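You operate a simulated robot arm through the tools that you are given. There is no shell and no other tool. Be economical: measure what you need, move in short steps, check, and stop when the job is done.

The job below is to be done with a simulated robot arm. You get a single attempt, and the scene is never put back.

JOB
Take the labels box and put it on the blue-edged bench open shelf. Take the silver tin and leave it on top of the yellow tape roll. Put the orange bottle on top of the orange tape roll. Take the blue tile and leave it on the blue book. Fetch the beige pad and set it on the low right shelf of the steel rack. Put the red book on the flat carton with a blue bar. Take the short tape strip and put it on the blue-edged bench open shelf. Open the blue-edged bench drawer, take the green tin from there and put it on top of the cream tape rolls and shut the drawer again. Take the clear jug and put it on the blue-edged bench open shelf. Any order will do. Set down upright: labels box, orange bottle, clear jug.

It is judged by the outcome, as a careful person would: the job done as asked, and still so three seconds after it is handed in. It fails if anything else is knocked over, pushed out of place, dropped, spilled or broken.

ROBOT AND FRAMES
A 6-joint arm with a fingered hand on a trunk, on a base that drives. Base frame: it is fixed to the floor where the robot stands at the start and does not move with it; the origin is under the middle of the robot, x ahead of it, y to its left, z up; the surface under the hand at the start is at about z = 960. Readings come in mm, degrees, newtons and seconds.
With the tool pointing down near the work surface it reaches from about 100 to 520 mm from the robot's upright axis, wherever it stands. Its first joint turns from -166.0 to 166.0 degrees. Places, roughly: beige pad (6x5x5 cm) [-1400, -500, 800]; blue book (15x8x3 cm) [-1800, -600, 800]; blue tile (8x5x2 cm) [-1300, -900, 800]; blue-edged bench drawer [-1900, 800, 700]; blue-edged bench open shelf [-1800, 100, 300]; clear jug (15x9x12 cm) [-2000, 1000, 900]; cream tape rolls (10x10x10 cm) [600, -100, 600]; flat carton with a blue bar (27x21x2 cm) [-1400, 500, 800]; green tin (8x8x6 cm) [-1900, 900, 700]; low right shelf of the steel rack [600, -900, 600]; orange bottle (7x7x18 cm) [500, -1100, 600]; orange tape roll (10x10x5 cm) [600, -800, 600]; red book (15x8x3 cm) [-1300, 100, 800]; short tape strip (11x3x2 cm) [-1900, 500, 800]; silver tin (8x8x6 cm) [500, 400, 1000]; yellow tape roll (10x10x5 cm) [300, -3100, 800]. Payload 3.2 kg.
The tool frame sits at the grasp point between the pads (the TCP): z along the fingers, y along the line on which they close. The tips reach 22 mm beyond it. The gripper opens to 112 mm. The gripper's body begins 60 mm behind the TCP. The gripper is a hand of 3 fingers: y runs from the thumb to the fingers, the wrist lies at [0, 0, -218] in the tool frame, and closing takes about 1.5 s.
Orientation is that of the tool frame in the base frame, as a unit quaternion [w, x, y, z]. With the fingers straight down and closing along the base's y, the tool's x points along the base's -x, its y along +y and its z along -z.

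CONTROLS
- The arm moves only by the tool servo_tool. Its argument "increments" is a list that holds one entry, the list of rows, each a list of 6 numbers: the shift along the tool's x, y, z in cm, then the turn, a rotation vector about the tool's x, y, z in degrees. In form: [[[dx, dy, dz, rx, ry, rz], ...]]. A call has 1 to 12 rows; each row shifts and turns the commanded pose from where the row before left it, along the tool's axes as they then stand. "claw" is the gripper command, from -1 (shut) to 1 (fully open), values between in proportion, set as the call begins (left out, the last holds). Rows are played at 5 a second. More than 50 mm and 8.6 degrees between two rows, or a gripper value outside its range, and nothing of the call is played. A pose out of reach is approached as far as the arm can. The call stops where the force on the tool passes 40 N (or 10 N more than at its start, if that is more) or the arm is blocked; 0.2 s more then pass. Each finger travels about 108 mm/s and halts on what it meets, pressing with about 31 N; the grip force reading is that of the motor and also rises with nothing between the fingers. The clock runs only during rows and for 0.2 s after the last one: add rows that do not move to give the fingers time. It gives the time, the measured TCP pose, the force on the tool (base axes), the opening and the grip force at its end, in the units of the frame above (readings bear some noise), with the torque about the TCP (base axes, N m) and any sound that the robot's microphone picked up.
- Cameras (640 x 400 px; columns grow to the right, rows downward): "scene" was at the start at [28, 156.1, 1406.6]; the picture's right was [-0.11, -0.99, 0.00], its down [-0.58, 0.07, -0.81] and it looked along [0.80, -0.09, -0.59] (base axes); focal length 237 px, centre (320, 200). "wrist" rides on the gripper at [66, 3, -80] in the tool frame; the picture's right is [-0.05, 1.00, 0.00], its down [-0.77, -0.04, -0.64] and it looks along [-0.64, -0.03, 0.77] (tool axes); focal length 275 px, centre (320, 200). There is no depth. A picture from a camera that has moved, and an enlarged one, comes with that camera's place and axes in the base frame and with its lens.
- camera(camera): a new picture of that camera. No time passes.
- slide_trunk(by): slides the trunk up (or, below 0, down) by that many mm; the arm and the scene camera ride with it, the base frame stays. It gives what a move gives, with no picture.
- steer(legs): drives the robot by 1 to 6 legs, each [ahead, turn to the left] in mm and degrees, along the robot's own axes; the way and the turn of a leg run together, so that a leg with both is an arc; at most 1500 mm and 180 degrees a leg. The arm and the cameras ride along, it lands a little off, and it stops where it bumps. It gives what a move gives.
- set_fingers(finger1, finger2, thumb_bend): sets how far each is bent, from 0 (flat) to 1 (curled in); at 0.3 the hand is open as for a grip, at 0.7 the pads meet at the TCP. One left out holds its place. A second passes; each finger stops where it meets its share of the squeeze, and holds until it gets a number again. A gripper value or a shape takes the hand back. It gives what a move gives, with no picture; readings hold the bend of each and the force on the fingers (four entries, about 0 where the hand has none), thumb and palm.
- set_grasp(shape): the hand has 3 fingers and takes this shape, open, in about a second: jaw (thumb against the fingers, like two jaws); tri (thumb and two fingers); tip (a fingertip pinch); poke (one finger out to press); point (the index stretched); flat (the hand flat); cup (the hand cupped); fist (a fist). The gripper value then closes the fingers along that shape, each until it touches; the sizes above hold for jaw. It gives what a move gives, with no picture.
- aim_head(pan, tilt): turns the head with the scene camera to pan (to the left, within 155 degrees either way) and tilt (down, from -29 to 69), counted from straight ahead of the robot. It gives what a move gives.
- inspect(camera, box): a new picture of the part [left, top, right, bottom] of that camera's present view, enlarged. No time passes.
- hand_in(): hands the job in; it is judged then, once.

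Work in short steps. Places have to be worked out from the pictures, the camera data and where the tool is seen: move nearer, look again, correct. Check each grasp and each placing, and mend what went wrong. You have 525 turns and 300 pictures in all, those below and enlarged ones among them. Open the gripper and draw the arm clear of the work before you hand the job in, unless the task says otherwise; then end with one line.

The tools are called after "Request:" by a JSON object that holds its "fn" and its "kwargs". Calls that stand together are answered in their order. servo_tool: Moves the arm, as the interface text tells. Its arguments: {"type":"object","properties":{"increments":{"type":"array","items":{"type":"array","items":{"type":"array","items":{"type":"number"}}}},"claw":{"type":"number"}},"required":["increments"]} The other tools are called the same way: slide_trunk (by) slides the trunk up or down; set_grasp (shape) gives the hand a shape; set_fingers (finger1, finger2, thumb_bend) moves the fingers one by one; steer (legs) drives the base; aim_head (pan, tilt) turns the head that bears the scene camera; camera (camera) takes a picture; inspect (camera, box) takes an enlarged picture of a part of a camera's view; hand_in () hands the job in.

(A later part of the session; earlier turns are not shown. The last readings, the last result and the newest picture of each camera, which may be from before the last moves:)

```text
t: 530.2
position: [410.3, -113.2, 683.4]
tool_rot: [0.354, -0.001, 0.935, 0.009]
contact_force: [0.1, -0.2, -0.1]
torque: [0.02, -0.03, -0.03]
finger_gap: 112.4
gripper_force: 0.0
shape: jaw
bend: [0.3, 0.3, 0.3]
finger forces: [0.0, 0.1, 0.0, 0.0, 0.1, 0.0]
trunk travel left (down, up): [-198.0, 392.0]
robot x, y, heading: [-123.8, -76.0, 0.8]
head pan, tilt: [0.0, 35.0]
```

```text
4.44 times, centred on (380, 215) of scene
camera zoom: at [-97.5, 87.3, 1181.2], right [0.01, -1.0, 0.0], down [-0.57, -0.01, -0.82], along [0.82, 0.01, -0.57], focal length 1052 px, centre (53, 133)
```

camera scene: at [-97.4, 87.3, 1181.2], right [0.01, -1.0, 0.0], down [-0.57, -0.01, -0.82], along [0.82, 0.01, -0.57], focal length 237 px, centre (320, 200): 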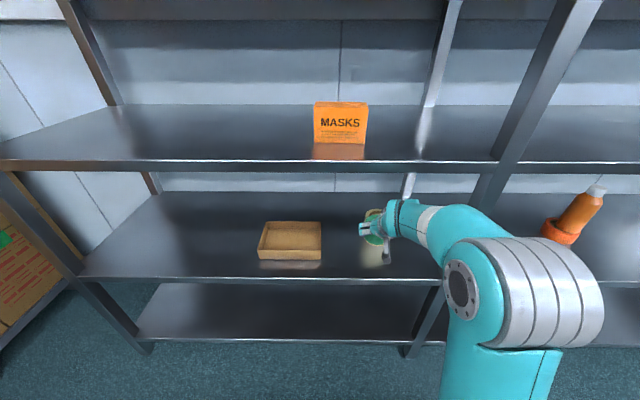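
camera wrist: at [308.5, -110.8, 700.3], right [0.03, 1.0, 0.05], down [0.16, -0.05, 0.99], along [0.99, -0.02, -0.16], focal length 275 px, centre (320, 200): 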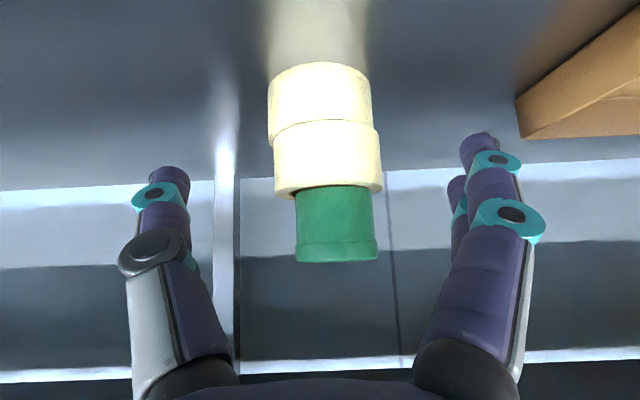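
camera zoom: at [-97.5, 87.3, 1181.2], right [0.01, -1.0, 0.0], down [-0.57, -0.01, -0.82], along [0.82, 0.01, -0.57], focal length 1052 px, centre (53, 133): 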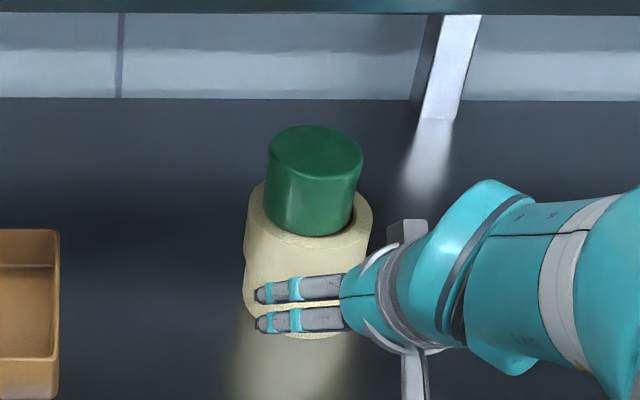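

The tin rests level on top of the rolls. Next: the red book. Back out, raise the trunk, and turn to face the bench's near side.

Request:
{"fn": "steer", "kwargs": {"legs": [[-340, 0], [0, 90], [190, 0], [0, 89]]}}

Request:
{"fn": "slide_trunk", "kwargs": {"by": 330}}

Request:
{"fn": "aim_head", "kwargs": {"pan": 0, "tilt": 35}}

Request:
{"fn": "camera", "kwargs": {"camera": "scene"}}

```text
t: 541.2
position: [-998.0, 160.5, 683.2]
tool_rot: [0.003, 0.935, -0.014, -0.354]
contact_force: [0.0, 0.1, -0.1]
torque: [0.02, 0.01, -0.04]
finger_gap: 111.9
gripper_force: 0.1
shape: jaw
bend: [0.3, 0.3, 0.3]
finger forces: [0.1, 0.0, 0.0, 0.0, 0.0, 0.1]
trunk travel left (down, up): [-198.0, 392.0]
robot x, y, heading: [-465.7, 108.9, 179.0]
head pan, tilt: [0.0, 35.0]
```

```text
t: 544.4
position: [-997.9, 159.4, 1013.7]
tool_rot: [0.004, 0.935, -0.013, -0.354]
contact_force: [0.1, -0.6, 0.5]
torque: [-0.03, 0.02, 0.03]
finger_gap: 112.2
gripper_force: 0.0
shape: jaw
bend: [0.3, 0.3, 0.3]
finger forces: [0.0, 0.0, 0.0, 0.0, 0.1, 0.0]
trunk travel left (down, up): [-528.0, 62.0]
robot x, y, heading: [-465.2, 107.9, 178.9]
head pan, tilt: [0.0, 35.0]
```

```text
t: 545.0
position: [-996.6, 159.5, 1014.4]
tool_rot: [0.003, 0.935, -0.013, -0.355]
contact_force: [-0.4, -0.7, 0.2]
torque: [-0.02, 0.01, -0.01]
finger_gap: 112.0
gripper_force: 0.0
shape: jaw
bend: [0.3, 0.3, 0.3]
finger forces: [0.0, 0.0, 0.1, 0.1, 0.0, 0.0]
trunk travel left (down, up): [-528.0, 62.0]
robot x, y, heading: [-461.9, 108.2, 179.2]
head pan, tilt: [0.0, 35.0]
```

```text
101 pictures are left
camera scene: at [-493.7, -56.7, 1511.2], right [0.02, 1.0, 0.0], down [0.57, -0.01, -0.82], along [-0.82, 0.02, -0.57], focal length 237 px, centre (320, 200)
```

scene: 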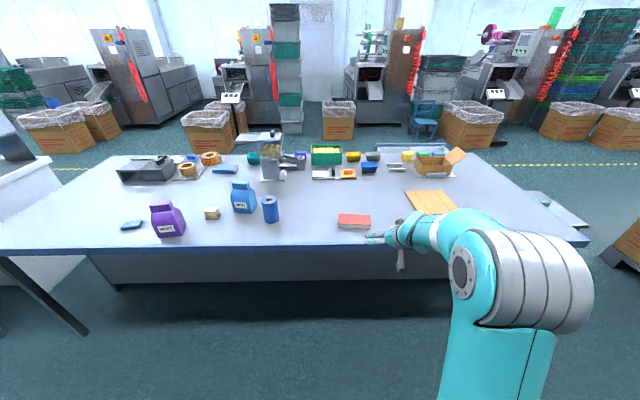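

Great overview: tile far left, beige pad, red book, carton. Zoom on them.

Request:
{"fn": "inspect", "kwargs": {"camera": "scene", "box": [300, 150, 500, 275]}}

Request:
{"fn": "inspect", "kwargs": {"camera": "scene", "box": [100, 130, 300, 255]}}

```text
3.20 times, centred on (400, 212) of scene
camera zoom: at [-493.7, -56.7, 1511.2], right [0.02, 1.0, 0.0], down [0.57, -0.01, -0.82], along [-0.82, 0.02, -0.57], focal length 758 px, centre (64, 160)
```

zoom: 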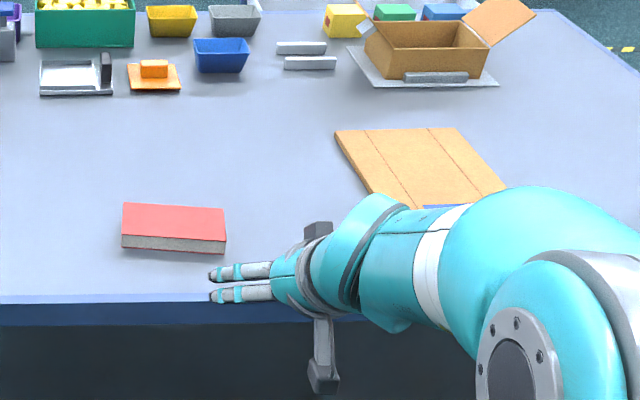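

```text
3.20 times, centred on (200, 192) of scene
camera zoom: at [-493.7, -56.7, 1511.2], right [0.02, 1.0, 0.0], down [0.57, -0.01, -0.82], along [-0.82, 0.02, -0.57], focal length 758 px, centre (704, 224)
```

zoom: 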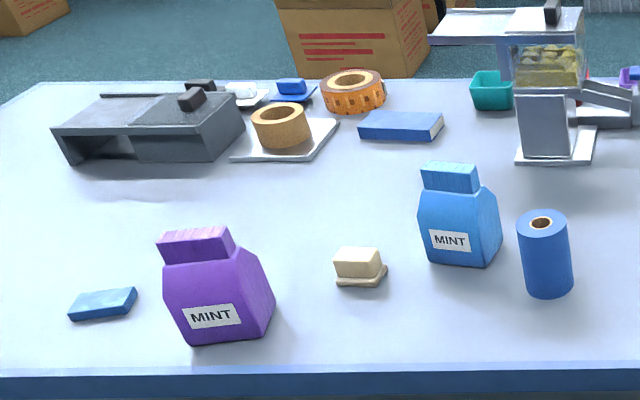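

Red book ≈(-1319,118), carton centre ≈(-1465,536), blue book ≈(-1821,-616). I make the tool vertical and roll it 90° so it closes across the book's 80 mm width.

Request:
{"fn": "servo_tool", "kwargs": {"increments": [[[0, 0, 0, 0, 8.3, 0], [0, 0, 0, 0, 8.3, 0], [0, 0, 0, 0, 8.3, 0], [0, 0, 0, 0, 8.3, 0], [0, 0, 0, 0, 8.3, 0], [0, 0, 0, 0, 0, 0]]]}}

Request:
{"fn": "servo_tool", "kwargs": {"increments": [[[0, 0, 0, 0, 0, 8.2], [0, 0, 0, 0, 0, 8.2], [0, 0, 0, 0, 0, 8.2], [0, 0, 0, 0, 0, 8.2], [0, 0, 0, 0, 0, 8.2], [0, 0, 0, 0, 0, 8.2], [0, 0, 0, 0, 0, 8.2], [0, 0, 0, 0, 0, 8.2], [0, 0, 0, 0, 0, 8.2], [0, 0, 0, 0, 0, 8.2], [0, 0, 0, 0, 0, 8.0], [0, 0, 0, 0, 0, 0]]]}}

Request:
{"fn": "steer", "kwargs": {"legs": [[390, 0]]}}

Request:
{"fn": "camera", "kwargs": {"camera": "wrist"}}

```text
t: 546.4
position: [-996.6, 160.2, 1013.3]
tool_rot: [0.008, 1.0, -0.011, 0.0]
contact_force: [0.5, -0.4, -0.2]
torque: [0.02, -0.01, 0.0]
finger_gap: 112.0
gripper_force: 0.0
shape: jaw
bend: [0.3, 0.3, 0.3]
finger forces: [0.0, 0.1, 0.1, 0.0, 0.0, 0.1]
trunk travel left (down, up): [-528.0, 62.0]
robot x, y, heading: [-462.5, 109.2, 179.0]
head pan, tilt: [0.0, 35.0]
```

```text
t: 549.0
position: [-996.7, 160.4, 1013.6]
tool_rot: [-0.006, -0.698, 0.716, -0.006]
contact_force: [-0.3, 1.2, 0.9]
torque: [-0.01, -0.02, -0.03]
finger_gap: 111.9
gripper_force: 0.0
shape: jaw
bend: [0.3, 0.3, 0.3]
finger forces: [0.0, 0.0, 0.1, 0.1, 0.0, 0.1]
trunk travel left (down, up): [-528.0, 62.0]
robot x, y, heading: [-465.3, 105.4, 179.0]
head pan, tilt: [0.0, 35.0]
```

```text
t: 551.5
position: [-1389.6, 165.0, 1012.8]
tool_rot: [-0.005, -0.7, 0.714, -0.005]
contact_force: [0.6, 0.4, -0.1]
torque: [-0.06, 0.02, 0.02]
finger_gap: 112.0
gripper_force: 0.0
shape: jaw
bend: [0.3, 0.3, 0.3]
finger forces: [0.1, 0.1, 0.0, 0.0, 0.0, 0.0]
trunk travel left (down, up): [-528.0, 62.0]
robot x, y, heading: [-856.7, 114.7, 179.5]
head pan, tilt: [0.0, 35.0]
```

```text
98 pictures are left
camera wrist: at [-1392.4, 100.2, 1094.9], right [-1.0, 0.07, 0.0], down [0.05, 0.78, 0.62], along [0.04, 0.62, -0.78], focal length 275 px, centre (320, 200)
```

wrist: 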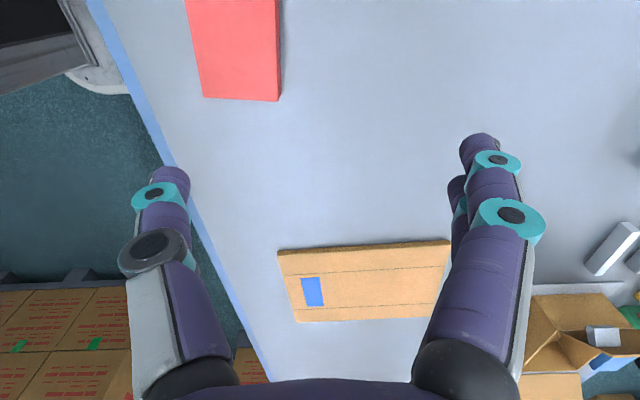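

Book centre ≈(-1311,111); carton centre ≈(-1437,515). Move above the book and descend partway.

Request:
{"fn": "servo_tool", "kwargs": {"increments": [[[1.77, -2.63, 2, 0, 0, 0], [1.77, -2.63, 3, 0, 0, 0], [1.77, -2.63, 3, 0, 0, 0], [0, 0, 3, 0, 0, 0], [0, 0, 0, 0, 0, 0]]]}}

Request:
{"fn": "camera", "kwargs": {"camera": "wrist"}}

Request:
{"fn": "inspect", "kwargs": {"camera": "scene", "box": [260, 180, 440, 290]}}

```text
t: 552.7
position: [-1311.6, 108.7, 903.7]
tool_rot: [-0.006, -0.701, 0.714, -0.005]
contact_force: [0.5, 0.4, 0.1]
torque: [0.04, 0.0, 0.01]
finger_gap: 112.1
gripper_force: 0.0
shape: jaw
bend: [0.3, 0.3, 0.3]
finger forces: [0.0, 0.1, 0.0, 0.0, 0.1, 0.0]
trunk travel left (down, up): [-528.0, 62.0]
robot x, y, heading: [-854.1, 113.7, 178.9]
head pan, tilt: [0.0, 35.0]
```

```text
97 pictures are left
camera wrist: at [-1314.1, 44.0, 985.6], right [-1.0, 0.07, 0.0], down [0.05, 0.78, 0.62], along [0.04, 0.62, -0.78], focal length 275 px, centre (320, 200)
```

wrist: 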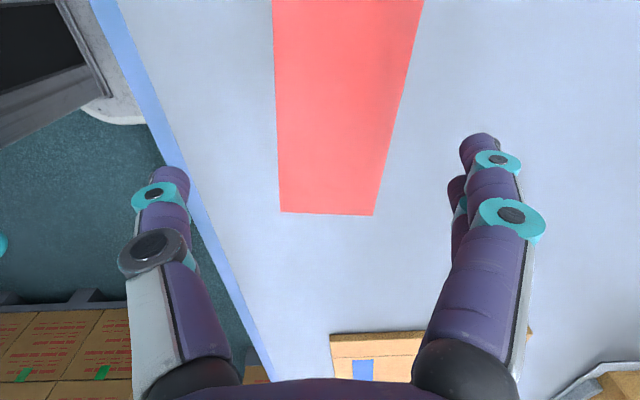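

```text
3.56 times, centred on (350, 235) of scene
camera zoom: at [-884.9, -50.0, 1511.2], right [0.02, 1.0, 0.0], down [0.57, -0.01, -0.82], along [-0.82, 0.01, -0.57], focal length 842 px, centre (213, 76)
```

zoom: 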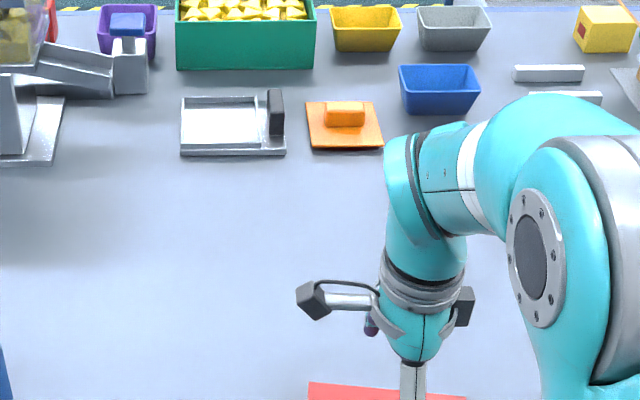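

Book is rotated ≈7°; centre ≈(-1319,109). I rotate the tool 7°, shift 8 mm and descend.

Request:
{"fn": "servo_tool", "kwargs": {"increments": [[[0, 0.75, 1.0, 0, 0, 7], [0, 0, 2.5, 0, 0, 0], [0, 0, 2.3, 0, 0, 0], [0, 0, 1.5, 0, 0, 0], [0, 0, 0, 0, 0, 0]]]}}

Request:
{"fn": "camera", "kwargs": {"camera": "wrist"}}

```text
t: 553.9
position: [-1319.1, 107.0, 831.2]
tool_rot: [-0.006, -0.655, 0.755, -0.006]
contact_force: [0.0, 0.5, -0.2]
torque: [0.03, 0.03, 0.01]
finger_gap: 112.1
gripper_force: 0.0
shape: jaw
bend: [0.3, 0.3, 0.3]
finger forces: [0.0, 0.0, 0.0, 0.0, 0.1, 0.0]
trunk travel left (down, up): [-528.0, 62.0]
robot x, y, heading: [-858.3, 115.3, 179.2]
head pan, tilt: [0.0, 35.0]
```

```text
95 pictures are left
camera wrist: at [-1329.8, 43.6, 913.1], right [-0.98, 0.19, 0.0], down [0.14, 0.77, 0.62], along [0.12, 0.61, -0.78], focal length 275 px, centre (320, 200)
```

wrist: 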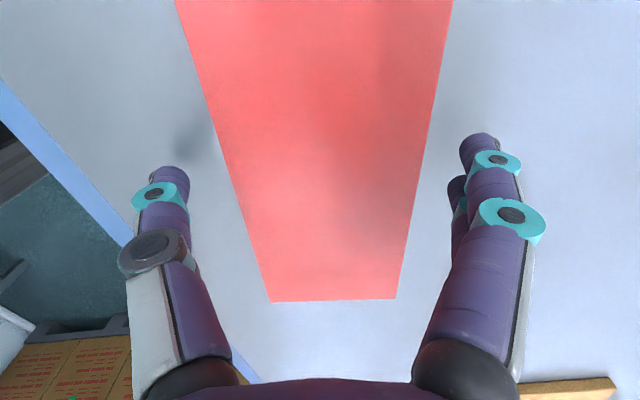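

Well aligned. Down 5 mm and close.

Request:
{"fn": "servo_tool", "kwargs": {"increments": [[[0, 0, 0.5, 0, 0, 0], [0, 0, 0, 0, 0, 0]]]}}

Request:
{"fn": "servo_tool", "kwargs": {"increments": [[[0, 0, 0, 0, 0, 0], [0, 0, 0, 0, 0, 0], [0, 0, 0, 0, 0, 0], [0, 0, 0, 0, 0, 0], [0, 0, 0, 0, 0, 0], [0, 0, 0, 0, 0, 0], [0, 0, 0, 0, 0, 0]]], "claw": -1}}

Request:
{"fn": "camera", "kwargs": {"camera": "wrist"}}

```text
t: 554.5
position: [-1317.6, 107.7, 827.8]
tool_rot: [-0.005, -0.655, 0.756, -0.006]
contact_force: [-0.3, 0.0, 0.4]
torque: [-0.02, 0.01, -0.02]
finger_gap: 111.8
gripper_force: 0.1
shape: jaw
bend: [0.3, 0.3, 0.3]
finger forces: [0.0, 0.0, 0.0, 0.0, 0.0, 0.0]
trunk travel left (down, up): [-528.0, 62.0]
robot x, y, heading: [-853.4, 115.6, 179.1]
head pan, tilt: [0.0, 35.0]
```

```text
t: 556.1
position: [-1318.6, 107.1, 826.0]
tool_rot: [-0.005, -0.655, 0.756, -0.005]
contact_force: [0.1, -0.5, 0.4]
torque: [-0.01, 0.02, 0.02]
finger_gap: 66.6
gripper_force: 31.4
shape: jaw
bend: [0.71, 0.71, 0.71]
finger forces: [14.0, 13.9, 0.0, 0.0, 27.8, 0.0]
trunk travel left (down, up): [-528.0, 62.0]
robot x, y, heading: [-857.3, 116.6, 179.1]
head pan, tilt: [0.0, 35.0]
```

```text
94 pictures are left
camera wrist: at [-1329.8, 43.8, 908.0], right [-0.98, 0.19, 0.0], down [0.14, 0.77, 0.62], along [0.12, 0.61, -0.78], focal length 275 px, centre (320, 200)
```

wrist: 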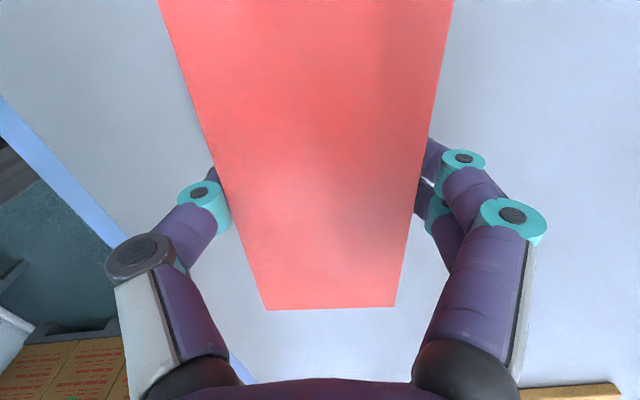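

Gripped. Lift 70 mm, back off, and shift to y≈510 for the carton.

Request:
{"fn": "servo_tool", "kwargs": {"increments": [[[0, 0, -2, 0, 0, 0], [0, 0, -2.5, 0, 0, 0], [0, 0, -2.5, 0, 0, 0], [0, 0, 0, 0, 0, 0], [0, 0, 0, 0, 0, 0]]]}}

Request:
{"fn": "steer", "kwargs": {"legs": [[-250, 0], [0, -90], [405, 0], [0, 91]]}}

Request:
{"fn": "camera", "kwargs": {"camera": "wrist"}}

```text
t: 557.3
position: [-1318.3, 108.9, 895.5]
tool_rot: [-0.006, -0.656, 0.755, -0.006]
contact_force: [-0.7, 0.5, -1.9]
torque: [-0.01, -0.01, 0.04]
finger_gap: 66.2
gripper_force: 30.5
shape: jaw
bend: [0.71, 0.71, 0.71]
finger forces: [14.0, 14.0, 0.0, 0.0, 27.9, 0.0]
trunk travel left (down, up): [-528.0, 62.0]
robot x, y, heading: [-853.5, 115.1, 179.0]
head pan, tilt: [0.0, 35.0]
```

```text
t: 568.9
position: [-1062.7, 500.2, 895.5]
tool_rot: [-0.006, -0.664, 0.748, -0.006]
contact_force: [-0.1, 0.5, -2.3]
torque: [-0.03, 0.01, 0.03]
finger_gap: 66.3
gripper_force: 31.1
shape: jaw
bend: [0.71, 0.71, 0.71]
finger forces: [13.7, 13.7, 0.0, 0.1, 27.5, 0.1]
trunk travel left (down, up): [-528.0, 62.0]
robot x, y, heading: [-593.5, 518.7, -179.9]
head pan, tilt: [0.0, 35.0]
```

```text
93 pictures are left
camera wrist: at [-1072.9, 436.1, 977.4], right [-0.99, 0.16, 0.0], down [0.13, 0.77, 0.62], along [0.11, 0.61, -0.78], focal length 275 px, centre (320, 200)
```

wrist: 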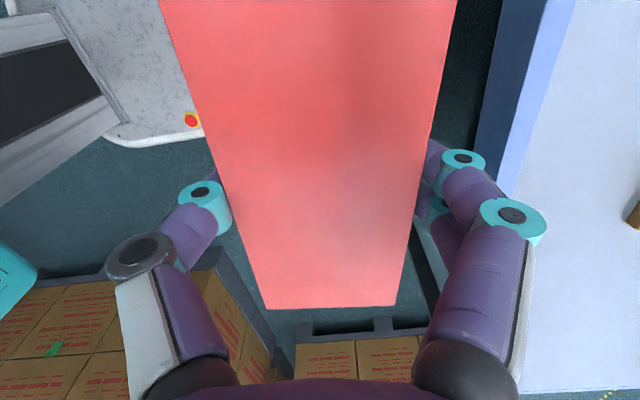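

Drive forward 290 mm over the carton and look.

Request:
{"fn": "steer", "kwargs": {"legs": [[290, 0]]}}

Request:
{"fn": "camera", "kwargs": {"camera": "scene"}}

Request:
{"fn": "inspect", "kwargs": {"camera": "scene", "box": [280, 180, 500, 310]}}

```text
t: 570.9
position: [-1350.6, 498.5, 895.0]
tool_rot: [-0.006, -0.664, 0.748, -0.006]
contact_force: [0.7, -0.3, -1.9]
torque: [-0.01, -0.01, 0.0]
finger_gap: 66.0
gripper_force: 30.9
shape: jaw
bend: [0.71, 0.71, 0.71]
finger forces: [13.8, 13.8, 0.0, 0.1, 27.5, 0.0]
trunk travel left (down, up): [-528.0, 62.0]
robot x, y, heading: [-885.7, 515.4, -179.5]
head pan, tilt: [0.0, 35.0]
```

```text
92 pictures are left
camera scene: at [-913.9, 349.5, 1511.2], right [-0.01, 1.0, 0.0], down [0.57, 0.0, -0.82], along [-0.82, -0.01, -0.57], focal length 237 px, centre (320, 200)
```

scene: 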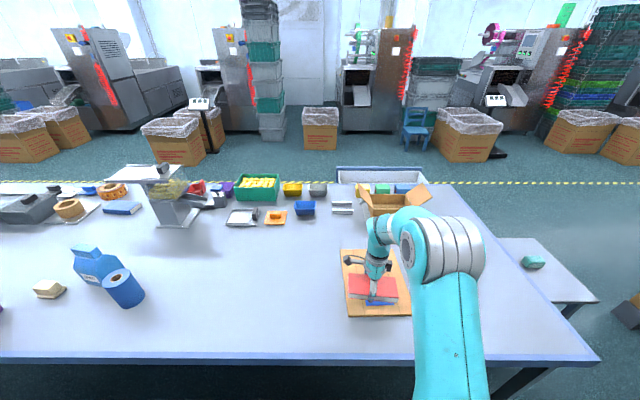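

```text
2.91 times, centred on (390, 245) of scene
camera zoom: at [-913.9, 349.5, 1511.2], right [-0.01, 1.0, 0.0], down [0.57, 0.0, -0.82], along [-0.82, -0.01, -0.57], focal length 689 px, centre (116, 69)
```

zoom: 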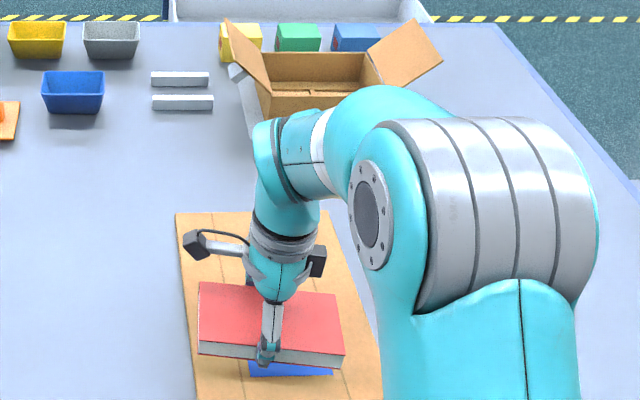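

Carton spans x −1572…−1308, y 423…630. Move the book to its centre (-1440,525) and lower.

Request:
{"fn": "servo_tool", "kwargs": {"increments": [[[-0.75, 4.6, 0, 0, 0, 0], [-0.75, 4.5, 0, 0, 0, 0], [0, 0, 2, 0, 0, 0], [0, 0, 1.6, 0, 0, 0], [0, 0, 0.5, 0, 0, 0], [0, 0, 0, 0, 0, 0]]]}}

Request:
{"fn": "inspect", "kwargs": {"camera": "scene", "box": [300, 180, 460, 320]}}

```text
t: 572.3
position: [-1438.8, 523.4, 854.1]
tool_rot: [-0.005, -0.664, 0.747, -0.006]
contact_force: [-0.5, 0.6, -1.8]
torque: [0.0, -0.02, 0.0]
finger_gap: 66.2
gripper_force: 30.5
shape: jaw
bend: [0.71, 0.71, 0.71]
finger forces: [14.0, 13.9, 0.1, 0.0, 27.8, 0.0]
trunk travel left (down, up): [-528.0, 62.0]
robot x, y, heading: [-886.9, 513.8, -179.8]
head pan, tilt: [0.0, 35.0]
```

```text
2.86 times, centred on (380, 250) of scene
camera zoom: at [-913.3, 349.6, 1511.2], right [-0.01, 1.0, 0.0], down [0.57, 0.0, -0.82], along [-0.82, -0.01, -0.57], focal length 676 px, centre (149, 57)
```

zoom: 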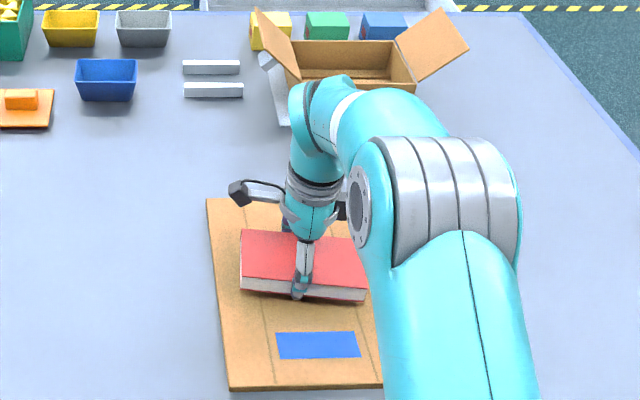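

Well centred on the carton. Lower to contact.

Request:
{"fn": "servo_tool", "kwargs": {"increments": [[[0, 0, 0.3, 0, 0, 0], [0, 0, 0.3, 0, 0, 0], [0, 0, 0.2, 0, 0, 0], [0, 0, 0, 0, 0, 0]]]}}

```text
t: 573.3
position: [-1439.4, 522.4, 846.0]
tool_rot: [-0.005, -0.664, 0.748, -0.005]
contact_force: [-0.4, -0.6, -1.0]
torque: [-0.02, 0.0, 0.0]
finger_gap: 66.1
gripper_force: 31.1
shape: jaw
bend: [0.71, 0.71, 0.71]
finger forces: [14.0, 14.0, 0.0, 0.0, 27.8, 0.1]
trunk travel left (down, up): [-528.0, 62.0]
robot x, y, heading: [-888.6, 514.9, -179.6]
head pan, tilt: [0.0, 35.0]
```

Request:
{"fn": "servo_tool", "kwargs": {"increments": [[[0, 0, 0.2, 0, 0, 0], [0, 0, 0.2, 0, 0, 0], [0, 0, 0.2, 0, 0, 0], [0, 0, 0, 0, 0, 0]]]}}

```text
t: 574.3
position: [-1439.7, 522.9, 839.0]
tool_rot: [-0.006, -0.664, 0.748, -0.005]
contact_force: [0.0, 0.6, -1.3]
torque: [-0.03, -0.02, -0.02]
finger_gap: 65.9
gripper_force: 31.3
shape: jaw
bend: [0.71, 0.71, 0.71]
finger forces: [14.0, 13.9, 0.0, 0.0, 27.8, 0.0]
trunk travel left (down, up): [-528.0, 62.0]
robot x, y, heading: [-883.8, 516.7, -179.8]
head pan, tilt: [0.0, 35.0]
```

Request:
{"fn": "servo_tool", "kwargs": {"increments": [[[0, 0, 0.2, 0, 0, 0], [0, 0, 0.2, 0, 0, 0], [0, 0, 0.2, 0, 0, 0], [0, 0, 0.2, 0, 0, 0], [0, 0, 0, 0, 0, 0]]]}}

Request:
{"fn": "camera", "kwargs": {"camera": "wrist"}}

```text
t: 575.5
position: [-1438.0, 523.6, 834.8]
tool_rot: [-0.007, -0.664, 0.748, -0.003]
contact_force: [0.0, -0.5, 34.0]
torque: [0.03, 0.05, 0.03]
finger_gap: 66.1
gripper_force: 30.9
shape: jaw
bend: [0.72, 0.72, 0.72]
finger forces: [16.2, 16.2, 0.1, 0.0, 31.0, 0.0]
trunk travel left (down, up): [-528.0, 62.0]
robot x, y, heading: [-887.3, 516.0, -179.5]
head pan, tilt: [0.0, 35.0]
```

```text
89 pictures are left
camera wrist: at [-1447.2, 459.0, 917.3], right [-0.99, 0.16, 0.0], down [0.13, 0.77, 0.62], along [0.1, 0.61, -0.78], focal length 275 px, centre (320, 200)
```

wrist: 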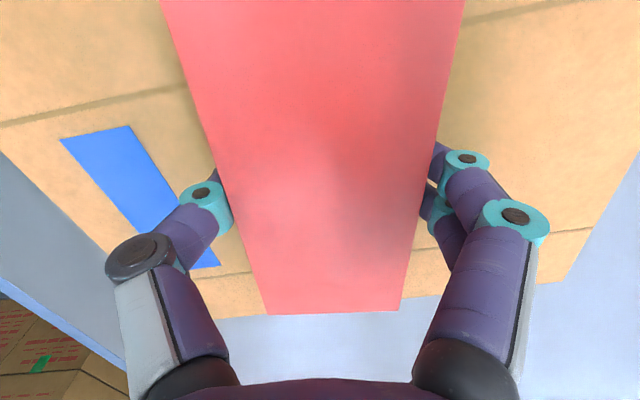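

Contact (34 N); book fully within the carton. Release and rise.

Request:
{"fn": "servo_tool", "kwargs": {"increments": [[[0, 0, -0.2, 0, 0, 0], [0, 0, 0, 0, 0, 0], [0, 0, 0, 0, 0, 0], [0, 0, 0, 0, 0, 0], [0, 0, 0, 0, 0, 0], [0, 0, 0, 0, 0, 0]]], "claw": 1}}

Request:
{"fn": "servo_tool", "kwargs": {"increments": [[[0, 0, -2, 0, 0, 0], [0, 0, -3, 0, 0, 0], [0, 0, -4, 0, 0, 0], [0, 0, 0, 0, 0, 0]]]}}

Request:
{"fn": "inspect", "kwargs": {"camera": "scene", "box": [300, 180, 460, 320]}}

```text
t: 576.0
position: [-1442.1, 522.7, 835.1]
tool_rot: [-0.008, -0.664, 0.748, -0.004]
contact_force: [0.6, 0.2, -0.5]
torque: [0.03, 0.0, -0.03]
finger_gap: 112.0
gripper_force: 0.0
shape: jaw
bend: [0.3, 0.3, 0.3]
finger forces: [0.1, 0.0, 0.0, 0.0, 0.0, 0.0]
trunk travel left (down, up): [-528.0, 62.0]
robot x, y, heading: [-887.6, 518.0, -179.5]
head pan, tilt: [0.0, 35.0]
stopped in row 2: the force on the tool passed its limit at 48 N (the readings are from after the stop); the commanded pose is now the measured one
```

```text
t: 577.0
position: [-1441.1, 523.2, 926.8]
tool_rot: [-0.007, -0.665, 0.747, -0.003]
contact_force: [-0.5, 0.0, -0.1]
torque: [-0.02, -0.02, 0.03]
finger_gap: 111.8
gripper_force: 0.0
shape: jaw
bend: [0.3, 0.3, 0.3]
finger forces: [0.1, 0.0, 0.0, 0.1, 0.0, 0.0]
trunk travel left (down, up): [-528.0, 62.0]
robot x, y, heading: [-885.7, 516.4, -179.5]
head pan, tilt: [0.0, 35.0]
```

```text
2.86 times, centred on (380, 250) of scene
camera zoom: at [-913.2, 349.6, 1511.2], right [-0.01, 1.0, 0.0], down [0.57, 0.0, -0.82], along [-0.82, -0.01, -0.57], focal length 676 px, centre (149, 57)
```

zoom: 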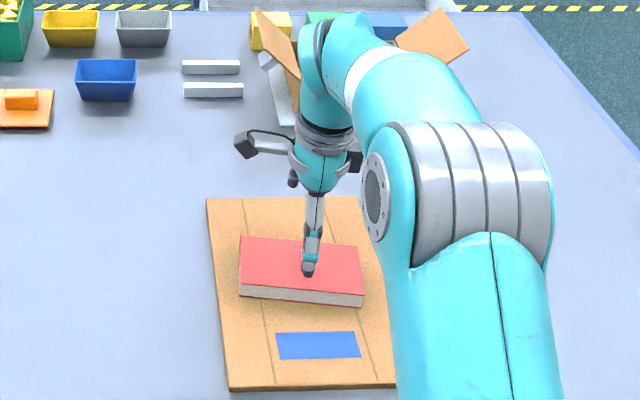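

Red book done. Next the beige pad: back off, un-roll the tool, and shift to y≈−553.

Request:
{"fn": "steer", "kwargs": {"legs": [[-260, 0], [0, 90], [1075, 0], [0, -90]]}}

Request:
{"fn": "servo_tool", "kwargs": {"increments": [[[0, 0, 0, 0, 0, -8.08], [0, 0, 0, 0, 0, -8.08], [0, 0, 0, 0, 0, -8.08], [0, 0, 0, 0, 0, -8.08], [0, 0, 0, 0, 0, -8.08], [0, 0, 0, 0, 0, -8.08], [0, 0, 0, 0, 0, -8.08], [0, 0, 0, 0, 0, -8.08], [0, 0, 0, 0, 0, -8.08], [0, 0, 0, 0, 0, -8.08], [0, 0, 0, 0, 0, -8.08], [0, 0, 0, 0, 0, -8.08]]]}}

Request:
{"fn": "servo_tool", "kwargs": {"increments": [[[0, 0, 0, 0, -7.5, 0], [0, 0, 0, 0, -7.5, 0], [0, 0, 0, 0, -7.5, 0], [0, 0, 0, 0, -7.5, 0], [0, 0, 0, 0, -7.5, 0], [0, 0, 0, 0, -7.5, 0], [0, 0, 0, 0, 0, 0]]]}}

Request:
{"fn": "camera", "kwargs": {"camera": "scene"}}

```text
t: 591.6
position: [-1160.7, -547.7, 926.5]
tool_rot: [-0.008, -0.669, 0.743, -0.003]
contact_force: [0.3, 0.2, -0.6]
torque: [0.0, 0.0, -0.03]
finger_gap: 112.2
gripper_force: 0.1
shape: jaw
bend: [0.3, 0.3, 0.3]
finger forces: [0.0, 0.0, 0.0, 0.0, 0.0, 0.1]
trunk travel left (down, up): [-528.0, 62.0]
robot x, y, heading: [-606.6, -552.3, -178.9]
head pan, tilt: [0.0, 35.0]
```

```text
t: 594.2
position: [-1160.3, -548.1, 926.1]
tool_rot: [0.008, 1.0, 0.01, -0.003]
contact_force: [0.4, -0.2, 0.2]
torque: [0.01, 0.02, 0.04]
finger_gap: 111.6
gripper_force: 0.0
shape: jaw
bend: [0.3, 0.3, 0.3]
finger forces: [0.0, 0.1, 0.0, 0.0, 0.1, 0.0]
trunk travel left (down, up): [-528.0, 62.0]
robot x, y, heading: [-608.8, -550.2, -178.6]
head pan, tilt: [0.0, 35.0]
```

```text
t: 595.9
position: [-1162.3, -543.5, 925.7]
tool_rot: [0.001, 0.949, 0.002, -0.316]
contact_force: [-0.2, -0.1, -0.3]
torque: [-0.01, 0.01, -0.02]
finger_gap: 112.0
gripper_force: 0.1
shape: jaw
bend: [0.3, 0.3, 0.3]
finger forces: [0.0, 0.0, 0.0, 0.0, 0.1, 0.0]
out of reach, approached as far as the arm can: row 5, 6
trunk travel left (down, up): [-528.0, 62.0]
robot x, y, heading: [-607.1, -547.0, -178.7]
head pan, tilt: [0.0, 35.0]
```

```text
87 pictures are left
camera scene: at [-630.9, -715.5, 1511.2], right [-0.02, 1.0, 0.0], down [0.57, 0.01, -0.82], along [-0.82, -0.02, -0.57], focal length 237 px, centre (320, 200)
```

scene: 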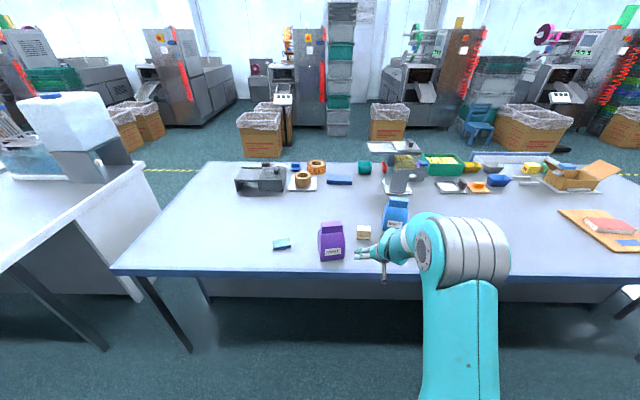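

Tool pitch limited by posture; I raise the arm, lower the trunk correspondingly, and complete the pitch.

Request:
{"fn": "servo_tool", "kwargs": {"increments": [[[-2.7, 0, -3.6, 0, 0, 0], [-2.7, 0, -3.6, 0, 0, 0], [-2.7, 0, -3.6, 0, 0, 0], [-2.7, 0, -3.6, 0, 0, 0], [0, 0, 0, 0, -8, 0], [0, 0, 0, 0, 0, 0]]]}}

Request:
{"fn": "slide_trunk", "kwargs": {"by": -180}}

Request:
{"fn": "steer", "kwargs": {"legs": [[160, 0]]}}

Request:
{"fn": "camera", "kwargs": {"camera": "wrist"}}

```text
t: 597.2
position: [-1156.0, -551.5, 1051.2]
tool_rot: [0.024, 0.914, 0.011, -0.405]
contact_force: [-0.1, 0.1, 0.3]
torque: [0.02, 0.02, 0.01]
finger_gap: 111.9
gripper_force: 0.1
shape: jaw
bend: [0.3, 0.3, 0.3]
finger forces: [0.0, 0.0, 0.0, 0.0, 0.0, 0.0]
out of reach, approached as far as the arm can: row 1, 2, 3, 5
trunk travel left (down, up): [-528.0, 62.0]
robot x, y, heading: [-606.1, -546.2, -178.9]
head pan, tilt: [0.0, 35.0]
```

```text
t: 599.2
position: [-1154.7, -552.2, 869.9]
tool_rot: [0.025, 0.914, 0.011, -0.405]
contact_force: [-0.3, -0.4, 0.2]
torque: [-0.01, 0.0, 0.06]
finger_gap: 112.0
gripper_force: 0.0
shape: jaw
bend: [0.3, 0.3, 0.3]
finger forces: [0.0, 0.0, 0.0, 0.0, 0.0, 0.0]
trunk travel left (down, up): [-348.0, 242.0]
robot x, y, heading: [-609.9, -548.4, -178.7]
head pan, tilt: [0.0, 35.0]
```

```text
t: 600.7
position: [-1314.0, -555.8, 869.7]
tool_rot: [0.025, 0.914, 0.01, -0.405]
contact_force: [0.3, 0.1, 1.1]
torque: [-0.01, 0.02, -0.01]
finger_gap: 111.6
gripper_force: 0.2
shape: jaw
bend: [0.3, 0.3, 0.3]
finger forces: [0.0, 0.0, 0.1, 0.1, 0.1, 0.1]
trunk travel left (down, up): [-348.0, 242.0]
robot x, y, heading: [-767.8, -555.5, -178.9]
head pan, tilt: [0.0, 35.0]
```

```text
86 pictures are left
camera wrist: at [-1208.9, -553.3, 876.3], right [0.01, -1.0, 0.07], down [-0.05, 0.07, 1.0], along [-1.0, -0.01, -0.05], focal length 275 px, centre (320, 200)
```

wrist: 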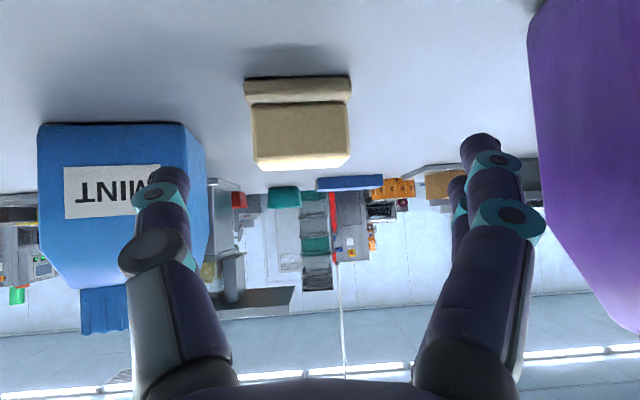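

Pad centre ≈(-1387,-546), ~60 mm wide; the jars are close but clear. I narrow the jaws to ~85 mm and advance.

Request:
{"fn": "servo_tool", "kwargs": {"increments": [[[-0.4, -0.33, 2.8, 0, 0, 0], [-0.4, -0.33, 2.8, 0, 0, 0], [-0.2, -0.2, 1.4, 0, 0, 0], [0, 0, 0, 0, 0, 0]]], "claw": 0.5}}

Request:
{"fn": "camera", "kwargs": {"camera": "wrist"}}

```text
t: 601.7
position: [-1373.0, -549.9, 830.3]
tool_rot: [0.025, 0.914, 0.011, -0.405]
contact_force: [-0.3, -0.6, -0.6]
torque: [-0.04, 0.02, -0.03]
finger_gap: 84.4
gripper_force: 0.0
shape: jaw
bend: [0.63, 0.63, 0.6]
finger forces: [0.1, 0.0, 0.0, 0.1, 0.0, 0.0]
trunk travel left (down, up): [-348.0, 242.0]
robot x, y, heading: [-767.0, -550.4, -178.8]
head pan, tilt: [0.0, 35.0]
```

```text
85 pictures are left
camera wrist: at [-1268.4, -548.3, 836.0], right [0.01, -1.0, 0.07], down [-0.05, 0.07, 1.0], along [-1.0, -0.01, -0.05], focal length 275 px, centre (320, 200)
```

wrist: 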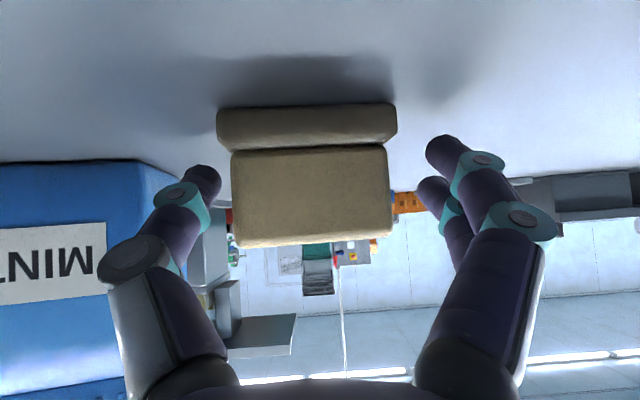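

Pad is between the fingers. Forward 15 mm, down 5 mm, close.

Request:
{"fn": "servo_tool", "kwargs": {"increments": [[[-0.64, 0.1, 1.45, 0, 0, 0], [0, 0, 0, 0, 0, 0]]]}}

Request:
{"fn": "servo_tool", "kwargs": {"increments": [[[0, 0, 0, 0, 0, 0], [0, 0, 0, 0, 0, 0], [0, 0, 0, 0, 0, 0], [0, 0, 0, 0, 0, 0], [0, 0, 0, 0, 0, 0], [0, 0, 0, 0, 0, 0], [-0.7, 0, -0.7, 0, 0, 0], [-1.4, 0, -1.3, 0, 0, 0], [-1.5, 0, -1.5, 0, 0, 0], [0, 0, 0, 0, 0, 0]]], "claw": -1}}

Request:
{"fn": "camera", "kwargs": {"camera": "wrist"}}

```text
t: 602.3
position: [-1388.7, -551.3, 827.0]
tool_rot: [0.024, 0.914, 0.01, -0.405]
contact_force: [0.3, -0.5, -0.8]
torque: [0.03, 0.0, -0.01]
finger_gap: 84.2
gripper_force: 0.2
shape: jaw
bend: [0.63, 0.63, 0.6]
finger forces: [0.0, 0.0, 0.1, 0.0, 0.0, 0.0]
trunk travel left (down, up): [-348.0, 242.0]
robot x, y, heading: [-768.7, -554.0, -178.8]
head pan, tilt: [0.0, 35.0]
```

```text
t: 604.5
position: [-1385.3, -549.5, 876.1]
tool_rot: [0.025, 0.914, 0.011, -0.405]
contact_force: [0.6, 0.3, -1.1]
torque: [0.01, 0.02, 0.01]
finger_gap: 39.2
gripper_force: 31.1
shape: jaw
bend: [0.73, 0.75, 0.81]
finger forces: [15.1, 19.0, 0.0, 0.0, 32.2, 0.0]
trunk travel left (down, up): [-348.0, 242.0]
robot x, y, heading: [-765.9, -552.7, -178.8]
head pan, tilt: [0.0, 35.0]
```

```text
84 pictures are left
camera wrist: at [-1280.9, -547.8, 882.4], right [0.01, -1.0, 0.07], down [-0.05, 0.07, 1.0], along [-1.0, -0.01, -0.05], focal length 275 px, centre (320, 200)
```

wrist: 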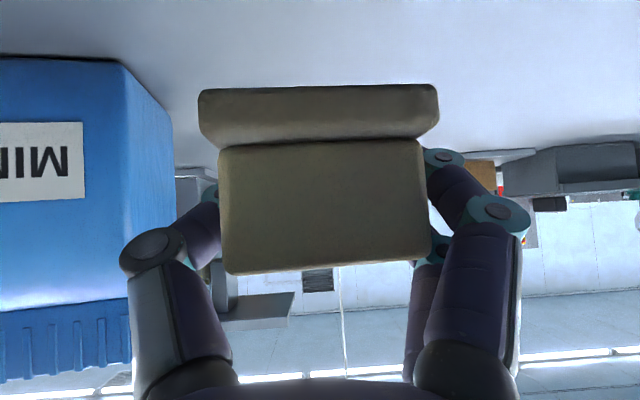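

Pad held. Drive to the rack's right bay.

Request:
{"fn": "steer", "kwargs": {"legs": [[-300, 0], [0, 90], [470, 0], [0, 90]]}}

Request:
{"fn": "slide_trunk", "kwargs": {"by": -255}}

Request:
{"fn": "camera", "kwargs": {"camera": "scene"}}

Request:
{"fn": "camera", "kwargs": {"camera": "wrist"}}

```text
t: 616.5
position: [158.5, -1019.0, 876.7]
tool_rot: [0.405, -0.011, 0.914, 0.026]
contact_force: [0.3, 0.0, -0.5]
torque: [-0.01, 0.01, 0.04]
finger_gap: 39.2
gripper_force: 30.6
shape: jaw
bend: [0.73, 0.75, 0.8]
finger forces: [14.8, 18.3, 0.0, 0.1, 32.4, 0.0]
trunk travel left (down, up): [-348.0, 242.0]
robot x, y, heading: [-462.3, -1018.4, 1.0]
head pan, tilt: [0.0, 35.0]
```

```text
t: 619.2
position: [159.4, -1019.9, 623.1]
tool_rot: [0.405, -0.011, 0.914, 0.026]
contact_force: [-0.7, -0.7, -0.3]
torque: [-0.03, 0.01, 0.0]
finger_gap: 39.2
gripper_force: 31.2
shape: jaw
bend: [0.73, 0.75, 0.8]
finger forces: [14.8, 18.1, 0.0, 0.0, 32.2, 0.1]
trunk travel left (down, up): [-93.0, 497.0]
robot x, y, heading: [-462.9, -1018.3, 0.9]
head pan, tilt: [0.0, 35.0]
```

```text
83 pictures are left
camera scene: at [-436.1, -850.2, 1076.2], right [0.02, -1.0, 0.0], down [-0.57, -0.01, -0.82], along [0.82, 0.02, -0.57], focal length 237 px, centre (320, 200)
```

scene: 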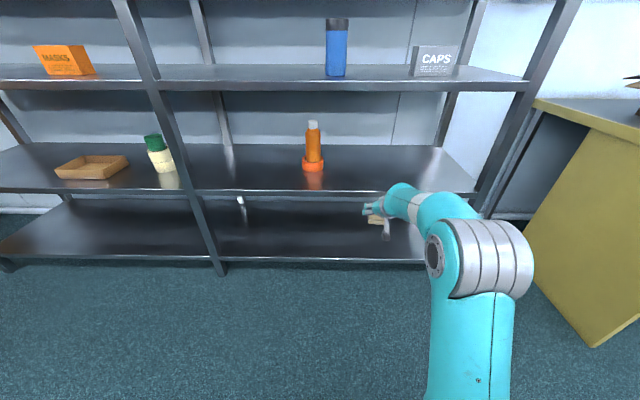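

```text
82 pictures are left
camera wrist: at [55.7, -1020.6, 627.1], right [-0.01, 1.0, 0.07], down [0.05, -0.07, 1.0], along [1.0, 0.01, -0.05], focal length 275 px, centre (320, 200)
```

wrist: 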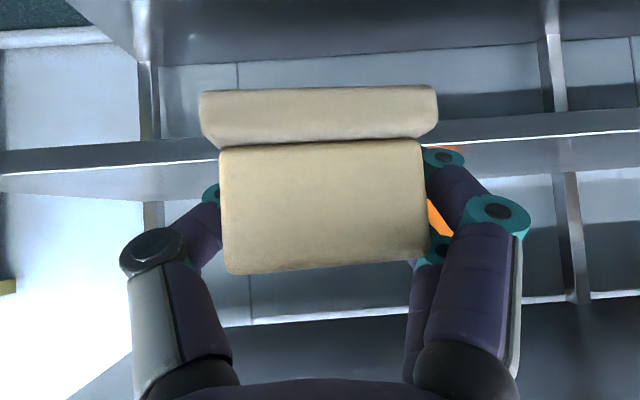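

Everything at the rack looks right. Drive in 285 mm and lower the pad onto the shelf.

Request:
{"fn": "steer", "kwargs": {"legs": [[285, 0]]}}

Request:
{"fn": "servo_tool", "kwargs": {"increments": [[[0.7, 0, 0.67, 0, 0, 0], [0.7, 0, 0.67, 0, 0, 0], [0.7, 0, 0.67, 0, 0, 0], [0.3, 0, 0.3, 0, 0, 0], [0, 0, 0, 0, 0, 0]]]}}

Request:
{"fn": "camera", "kwargs": {"camera": "wrist"}}

```text
t: 621.1
position: [442.5, -1013.8, 622.6]
tool_rot: [0.405, -0.011, 0.914, 0.025]
contact_force: [-0.2, 0.1, -0.6]
torque: [0.03, -0.03, -0.02]
finger_gap: 38.9
gripper_force: 31.0
shape: jaw
bend: [0.73, 0.75, 0.8]
finger forces: [14.8, 18.2, 0.0, 0.0, 32.4, 0.1]
trunk travel left (down, up): [-93.0, 497.0]
robot x, y, heading: [-176.7, -1010.5, 1.0]
head pan, tilt: [0.0, 35.0]
```

```text
t: 622.3
position: [444.2, -1012.4, 589.3]
tool_rot: [0.405, -0.011, 0.914, 0.025]
contact_force: [0.2, -0.7, -0.6]
torque: [0.01, -0.01, 0.02]
finger_gap: 39.0
gripper_force: 31.4
shape: jaw
bend: [0.73, 0.75, 0.8]
finger forces: [14.8, 18.2, 0.0, 0.1, 32.4, 0.0]
trunk travel left (down, up): [-93.0, 497.0]
robot x, y, heading: [-177.1, -1008.7, 1.1]
head pan, tilt: [0.0, 35.0]
```

```text
81 pictures are left
camera wrist: at [340.6, -1013.9, 594.1], right [-0.01, 1.0, 0.07], down [0.05, -0.07, 1.0], along [1.0, 0.01, -0.05], focal length 275 px, centre (320, 200)
```

wrist: 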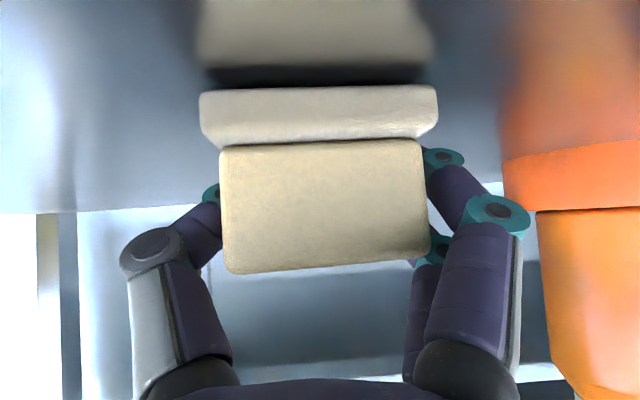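

Keep lowering to contact.

Request:
{"fn": "servo_tool", "kwargs": {"increments": [[[0.2, 0, 0.2, 0, 0, 0], [0.2, 0, 0.2, 0, 0, 0], [0.2, 0, 0.2, 0, 0, 0], [0, 0, 0, 0, 0, 0]]]}}

```text
t: 623.3
position: [443.7, -1013.0, 584.4]
tool_rot: [0.409, -0.01, 0.912, 0.025]
contact_force: [5.5, -0.1, 28.8]
torque: [0.08, 0.03, 0.05]
finger_gap: 38.9
gripper_force: 31.1
shape: jaw
bend: [0.73, 0.75, 0.8]
finger forces: [15.4, 20.8, 0.0, 0.1, 37.1, 0.1]
trunk travel left (down, up): [-93.0, 497.0]
robot x, y, heading: [-175.5, -1010.3, 1.3]
head pan, tilt: [0.0, 35.0]
```

Contact. Open, then withdraw.

Request:
{"fn": "servo_tool", "kwargs": {"increments": [[[0, 0, 0, 0, 0, 0], [0, 0, 0, 0, 0, 0], [0, 0, 0, 0, 0, 0], [0, 0, 0, 0, 0, 0], [0, 0, 0, 0, 0, 0]]], "claw": 0.7}}

Request:
{"fn": "servo_tool", "kwargs": {"increments": [[[1.0, 0, -1.1, 0, 0, 0], [2.4, 0, -2.6, 0, 0, 0], [2.4, 0, -2.6, 0, 0, 0], [2.0, 0, -2.3, 0, 0, 0], [0, 0, 0, 0, 0, 0]]]}}

Request:
{"fn": "camera", "kwargs": {"camera": "wrist"}}

```text
t: 624.5
position: [443.4, -1013.6, 583.8]
tool_rot: [0.409, -0.009, 0.912, 0.025]
contact_force: [2.9, -9.3, 34.9]
torque: [0.95, -0.32, -0.17]
finger_gap: 83.9
gripper_force: 0.2
shape: jaw
bend: [0.73, 0.54, 0.5]
finger forces: [34.4, 0.1, 0.1, 0.1, 0.0, 0.0]
trunk travel left (down, up): [-93.0, 497.0]
robot x, y, heading: [-179.7, -1010.2, 1.2]
head pan, tilt: [0.0, 35.0]
```

```text
t: 625.7
position: [328.8, -1016.3, 580.2]
tool_rot: [0.406, -0.011, 0.914, 0.026]
contact_force: [0.5, 0.9, 0.7]
torque: [-0.02, 0.0, -0.02]
finger_gap: 95.3
gripper_force: 0.0
shape: jaw
bend: [0.54, 0.54, 0.5]
finger forces: [0.0, 0.1, 0.0, 0.0, 0.1, 0.1]
trunk travel left (down, up): [-93.0, 497.0]
robot x, y, heading: [-177.9, -1010.1, 1.4]
head pan, tilt: [0.0, 35.0]
```

```text
80 pictures are left
camera wrist: at [224.5, -1017.3, 585.2], right [-0.01, 1.0, 0.07], down [0.05, -0.07, 1.0], along [1.0, 0.01, -0.05], focal length 275 px, centre (320, 200)
```

wrist: 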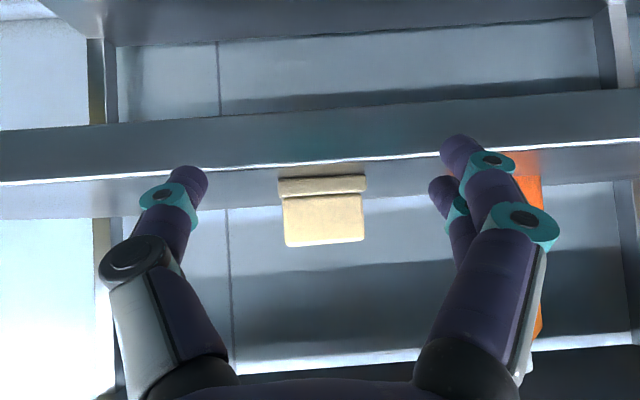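

Pad placed. Next the blue tile: drive to the bench's near side at y≈−895.

Request:
{"fn": "steer", "kwargs": {"legs": [[-300, 0], [0, 89], [115, 0], [0, 90]]}}

Request:
{"fn": "slide_trunk", "kwargs": {"by": 310}}

Request:
{"fn": "steer", "kwargs": {"legs": [[280, 0]]}}

Request:
{"fn": "camera", "kwargs": {"camera": "wrist"}}

Request:
{"fn": "camera", "kwargs": {"camera": "scene"}}

```text
t: 636.2
position: [-983.4, -889.1, 580.1]
tool_rot: [0.022, 0.914, 0.004, -0.405]
contact_force: [1.1, -0.2, -0.4]
torque: [-0.01, 0.02, -0.01]
finger_gap: 95.4
gripper_force: 0.1
shape: jaw
bend: [0.54, 0.54, 0.5]
finger forces: [0.0, 0.0, 0.0, 0.0, 0.0, 0.0]
trunk travel left (down, up): [-93.0, 497.0]
robot x, y, heading: [-481.7, -899.7, -179.7]
head pan, tilt: [0.0, 35.0]
```

```text
t: 639.3
position: [-983.1, -888.2, 890.7]
tool_rot: [0.022, 0.914, 0.003, -0.405]
contact_force: [0.1, 0.1, 0.3]
torque: [0.02, 0.0, -0.03]
finger_gap: 95.3
gripper_force: 0.1
shape: jaw
bend: [0.54, 0.54, 0.5]
finger forces: [0.0, 0.0, 0.0, 0.1, 0.0, 0.1]
trunk travel left (down, up): [-403.0, 187.0]
robot x, y, heading: [-478.8, -902.6, -179.8]
head pan, tilt: [0.0, 35.0]
```

```text
t: 641.2
position: [-1261.6, -889.7, 890.4]
tool_rot: [0.022, 0.914, 0.003, -0.405]
contact_force: [0.3, 0.1, -0.9]
torque: [0.0, -0.04, -0.01]
finger_gap: 95.3
gripper_force: 0.1
shape: jaw
bend: [0.54, 0.54, 0.5]
finger forces: [0.0, 0.0, 0.0, 0.0, 0.0, 0.1]
trunk travel left (down, up): [-403.0, 187.0]
robot x, y, heading: [-757.0, -903.9, -179.8]
head pan, tilt: [0.0, 35.0]
```

```text
79 pictures are left
camera wrist: at [-1156.4, -889.8, 895.6], right [-0.01, -1.0, 0.07], down [-0.05, 0.07, 1.0], along [-1.0, 0.0, -0.05], focal length 275 px, centre (320, 200)
```

wrist: 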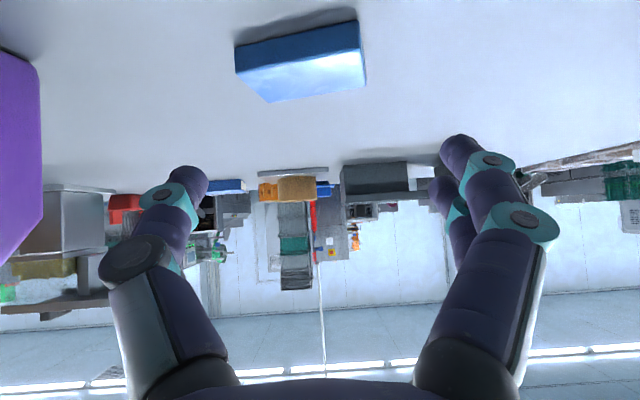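

```text
78 pictures are left
camera scene: at [-782.3, -1069.1, 1386.2], right [-0.01, 1.0, 0.0], down [0.57, 0.0, -0.82], along [-0.82, 0.0, -0.57], focal length 237 px, centre (320, 200)
```

scene: 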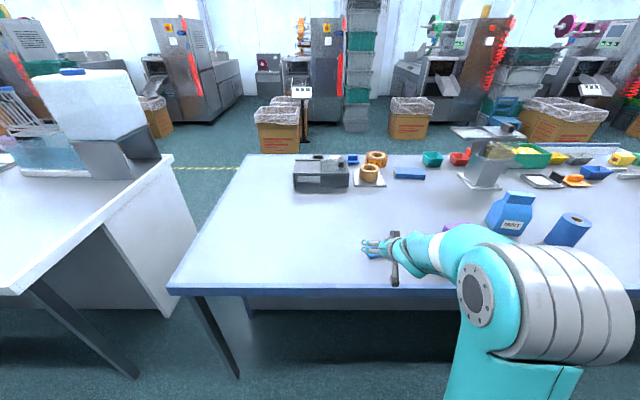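

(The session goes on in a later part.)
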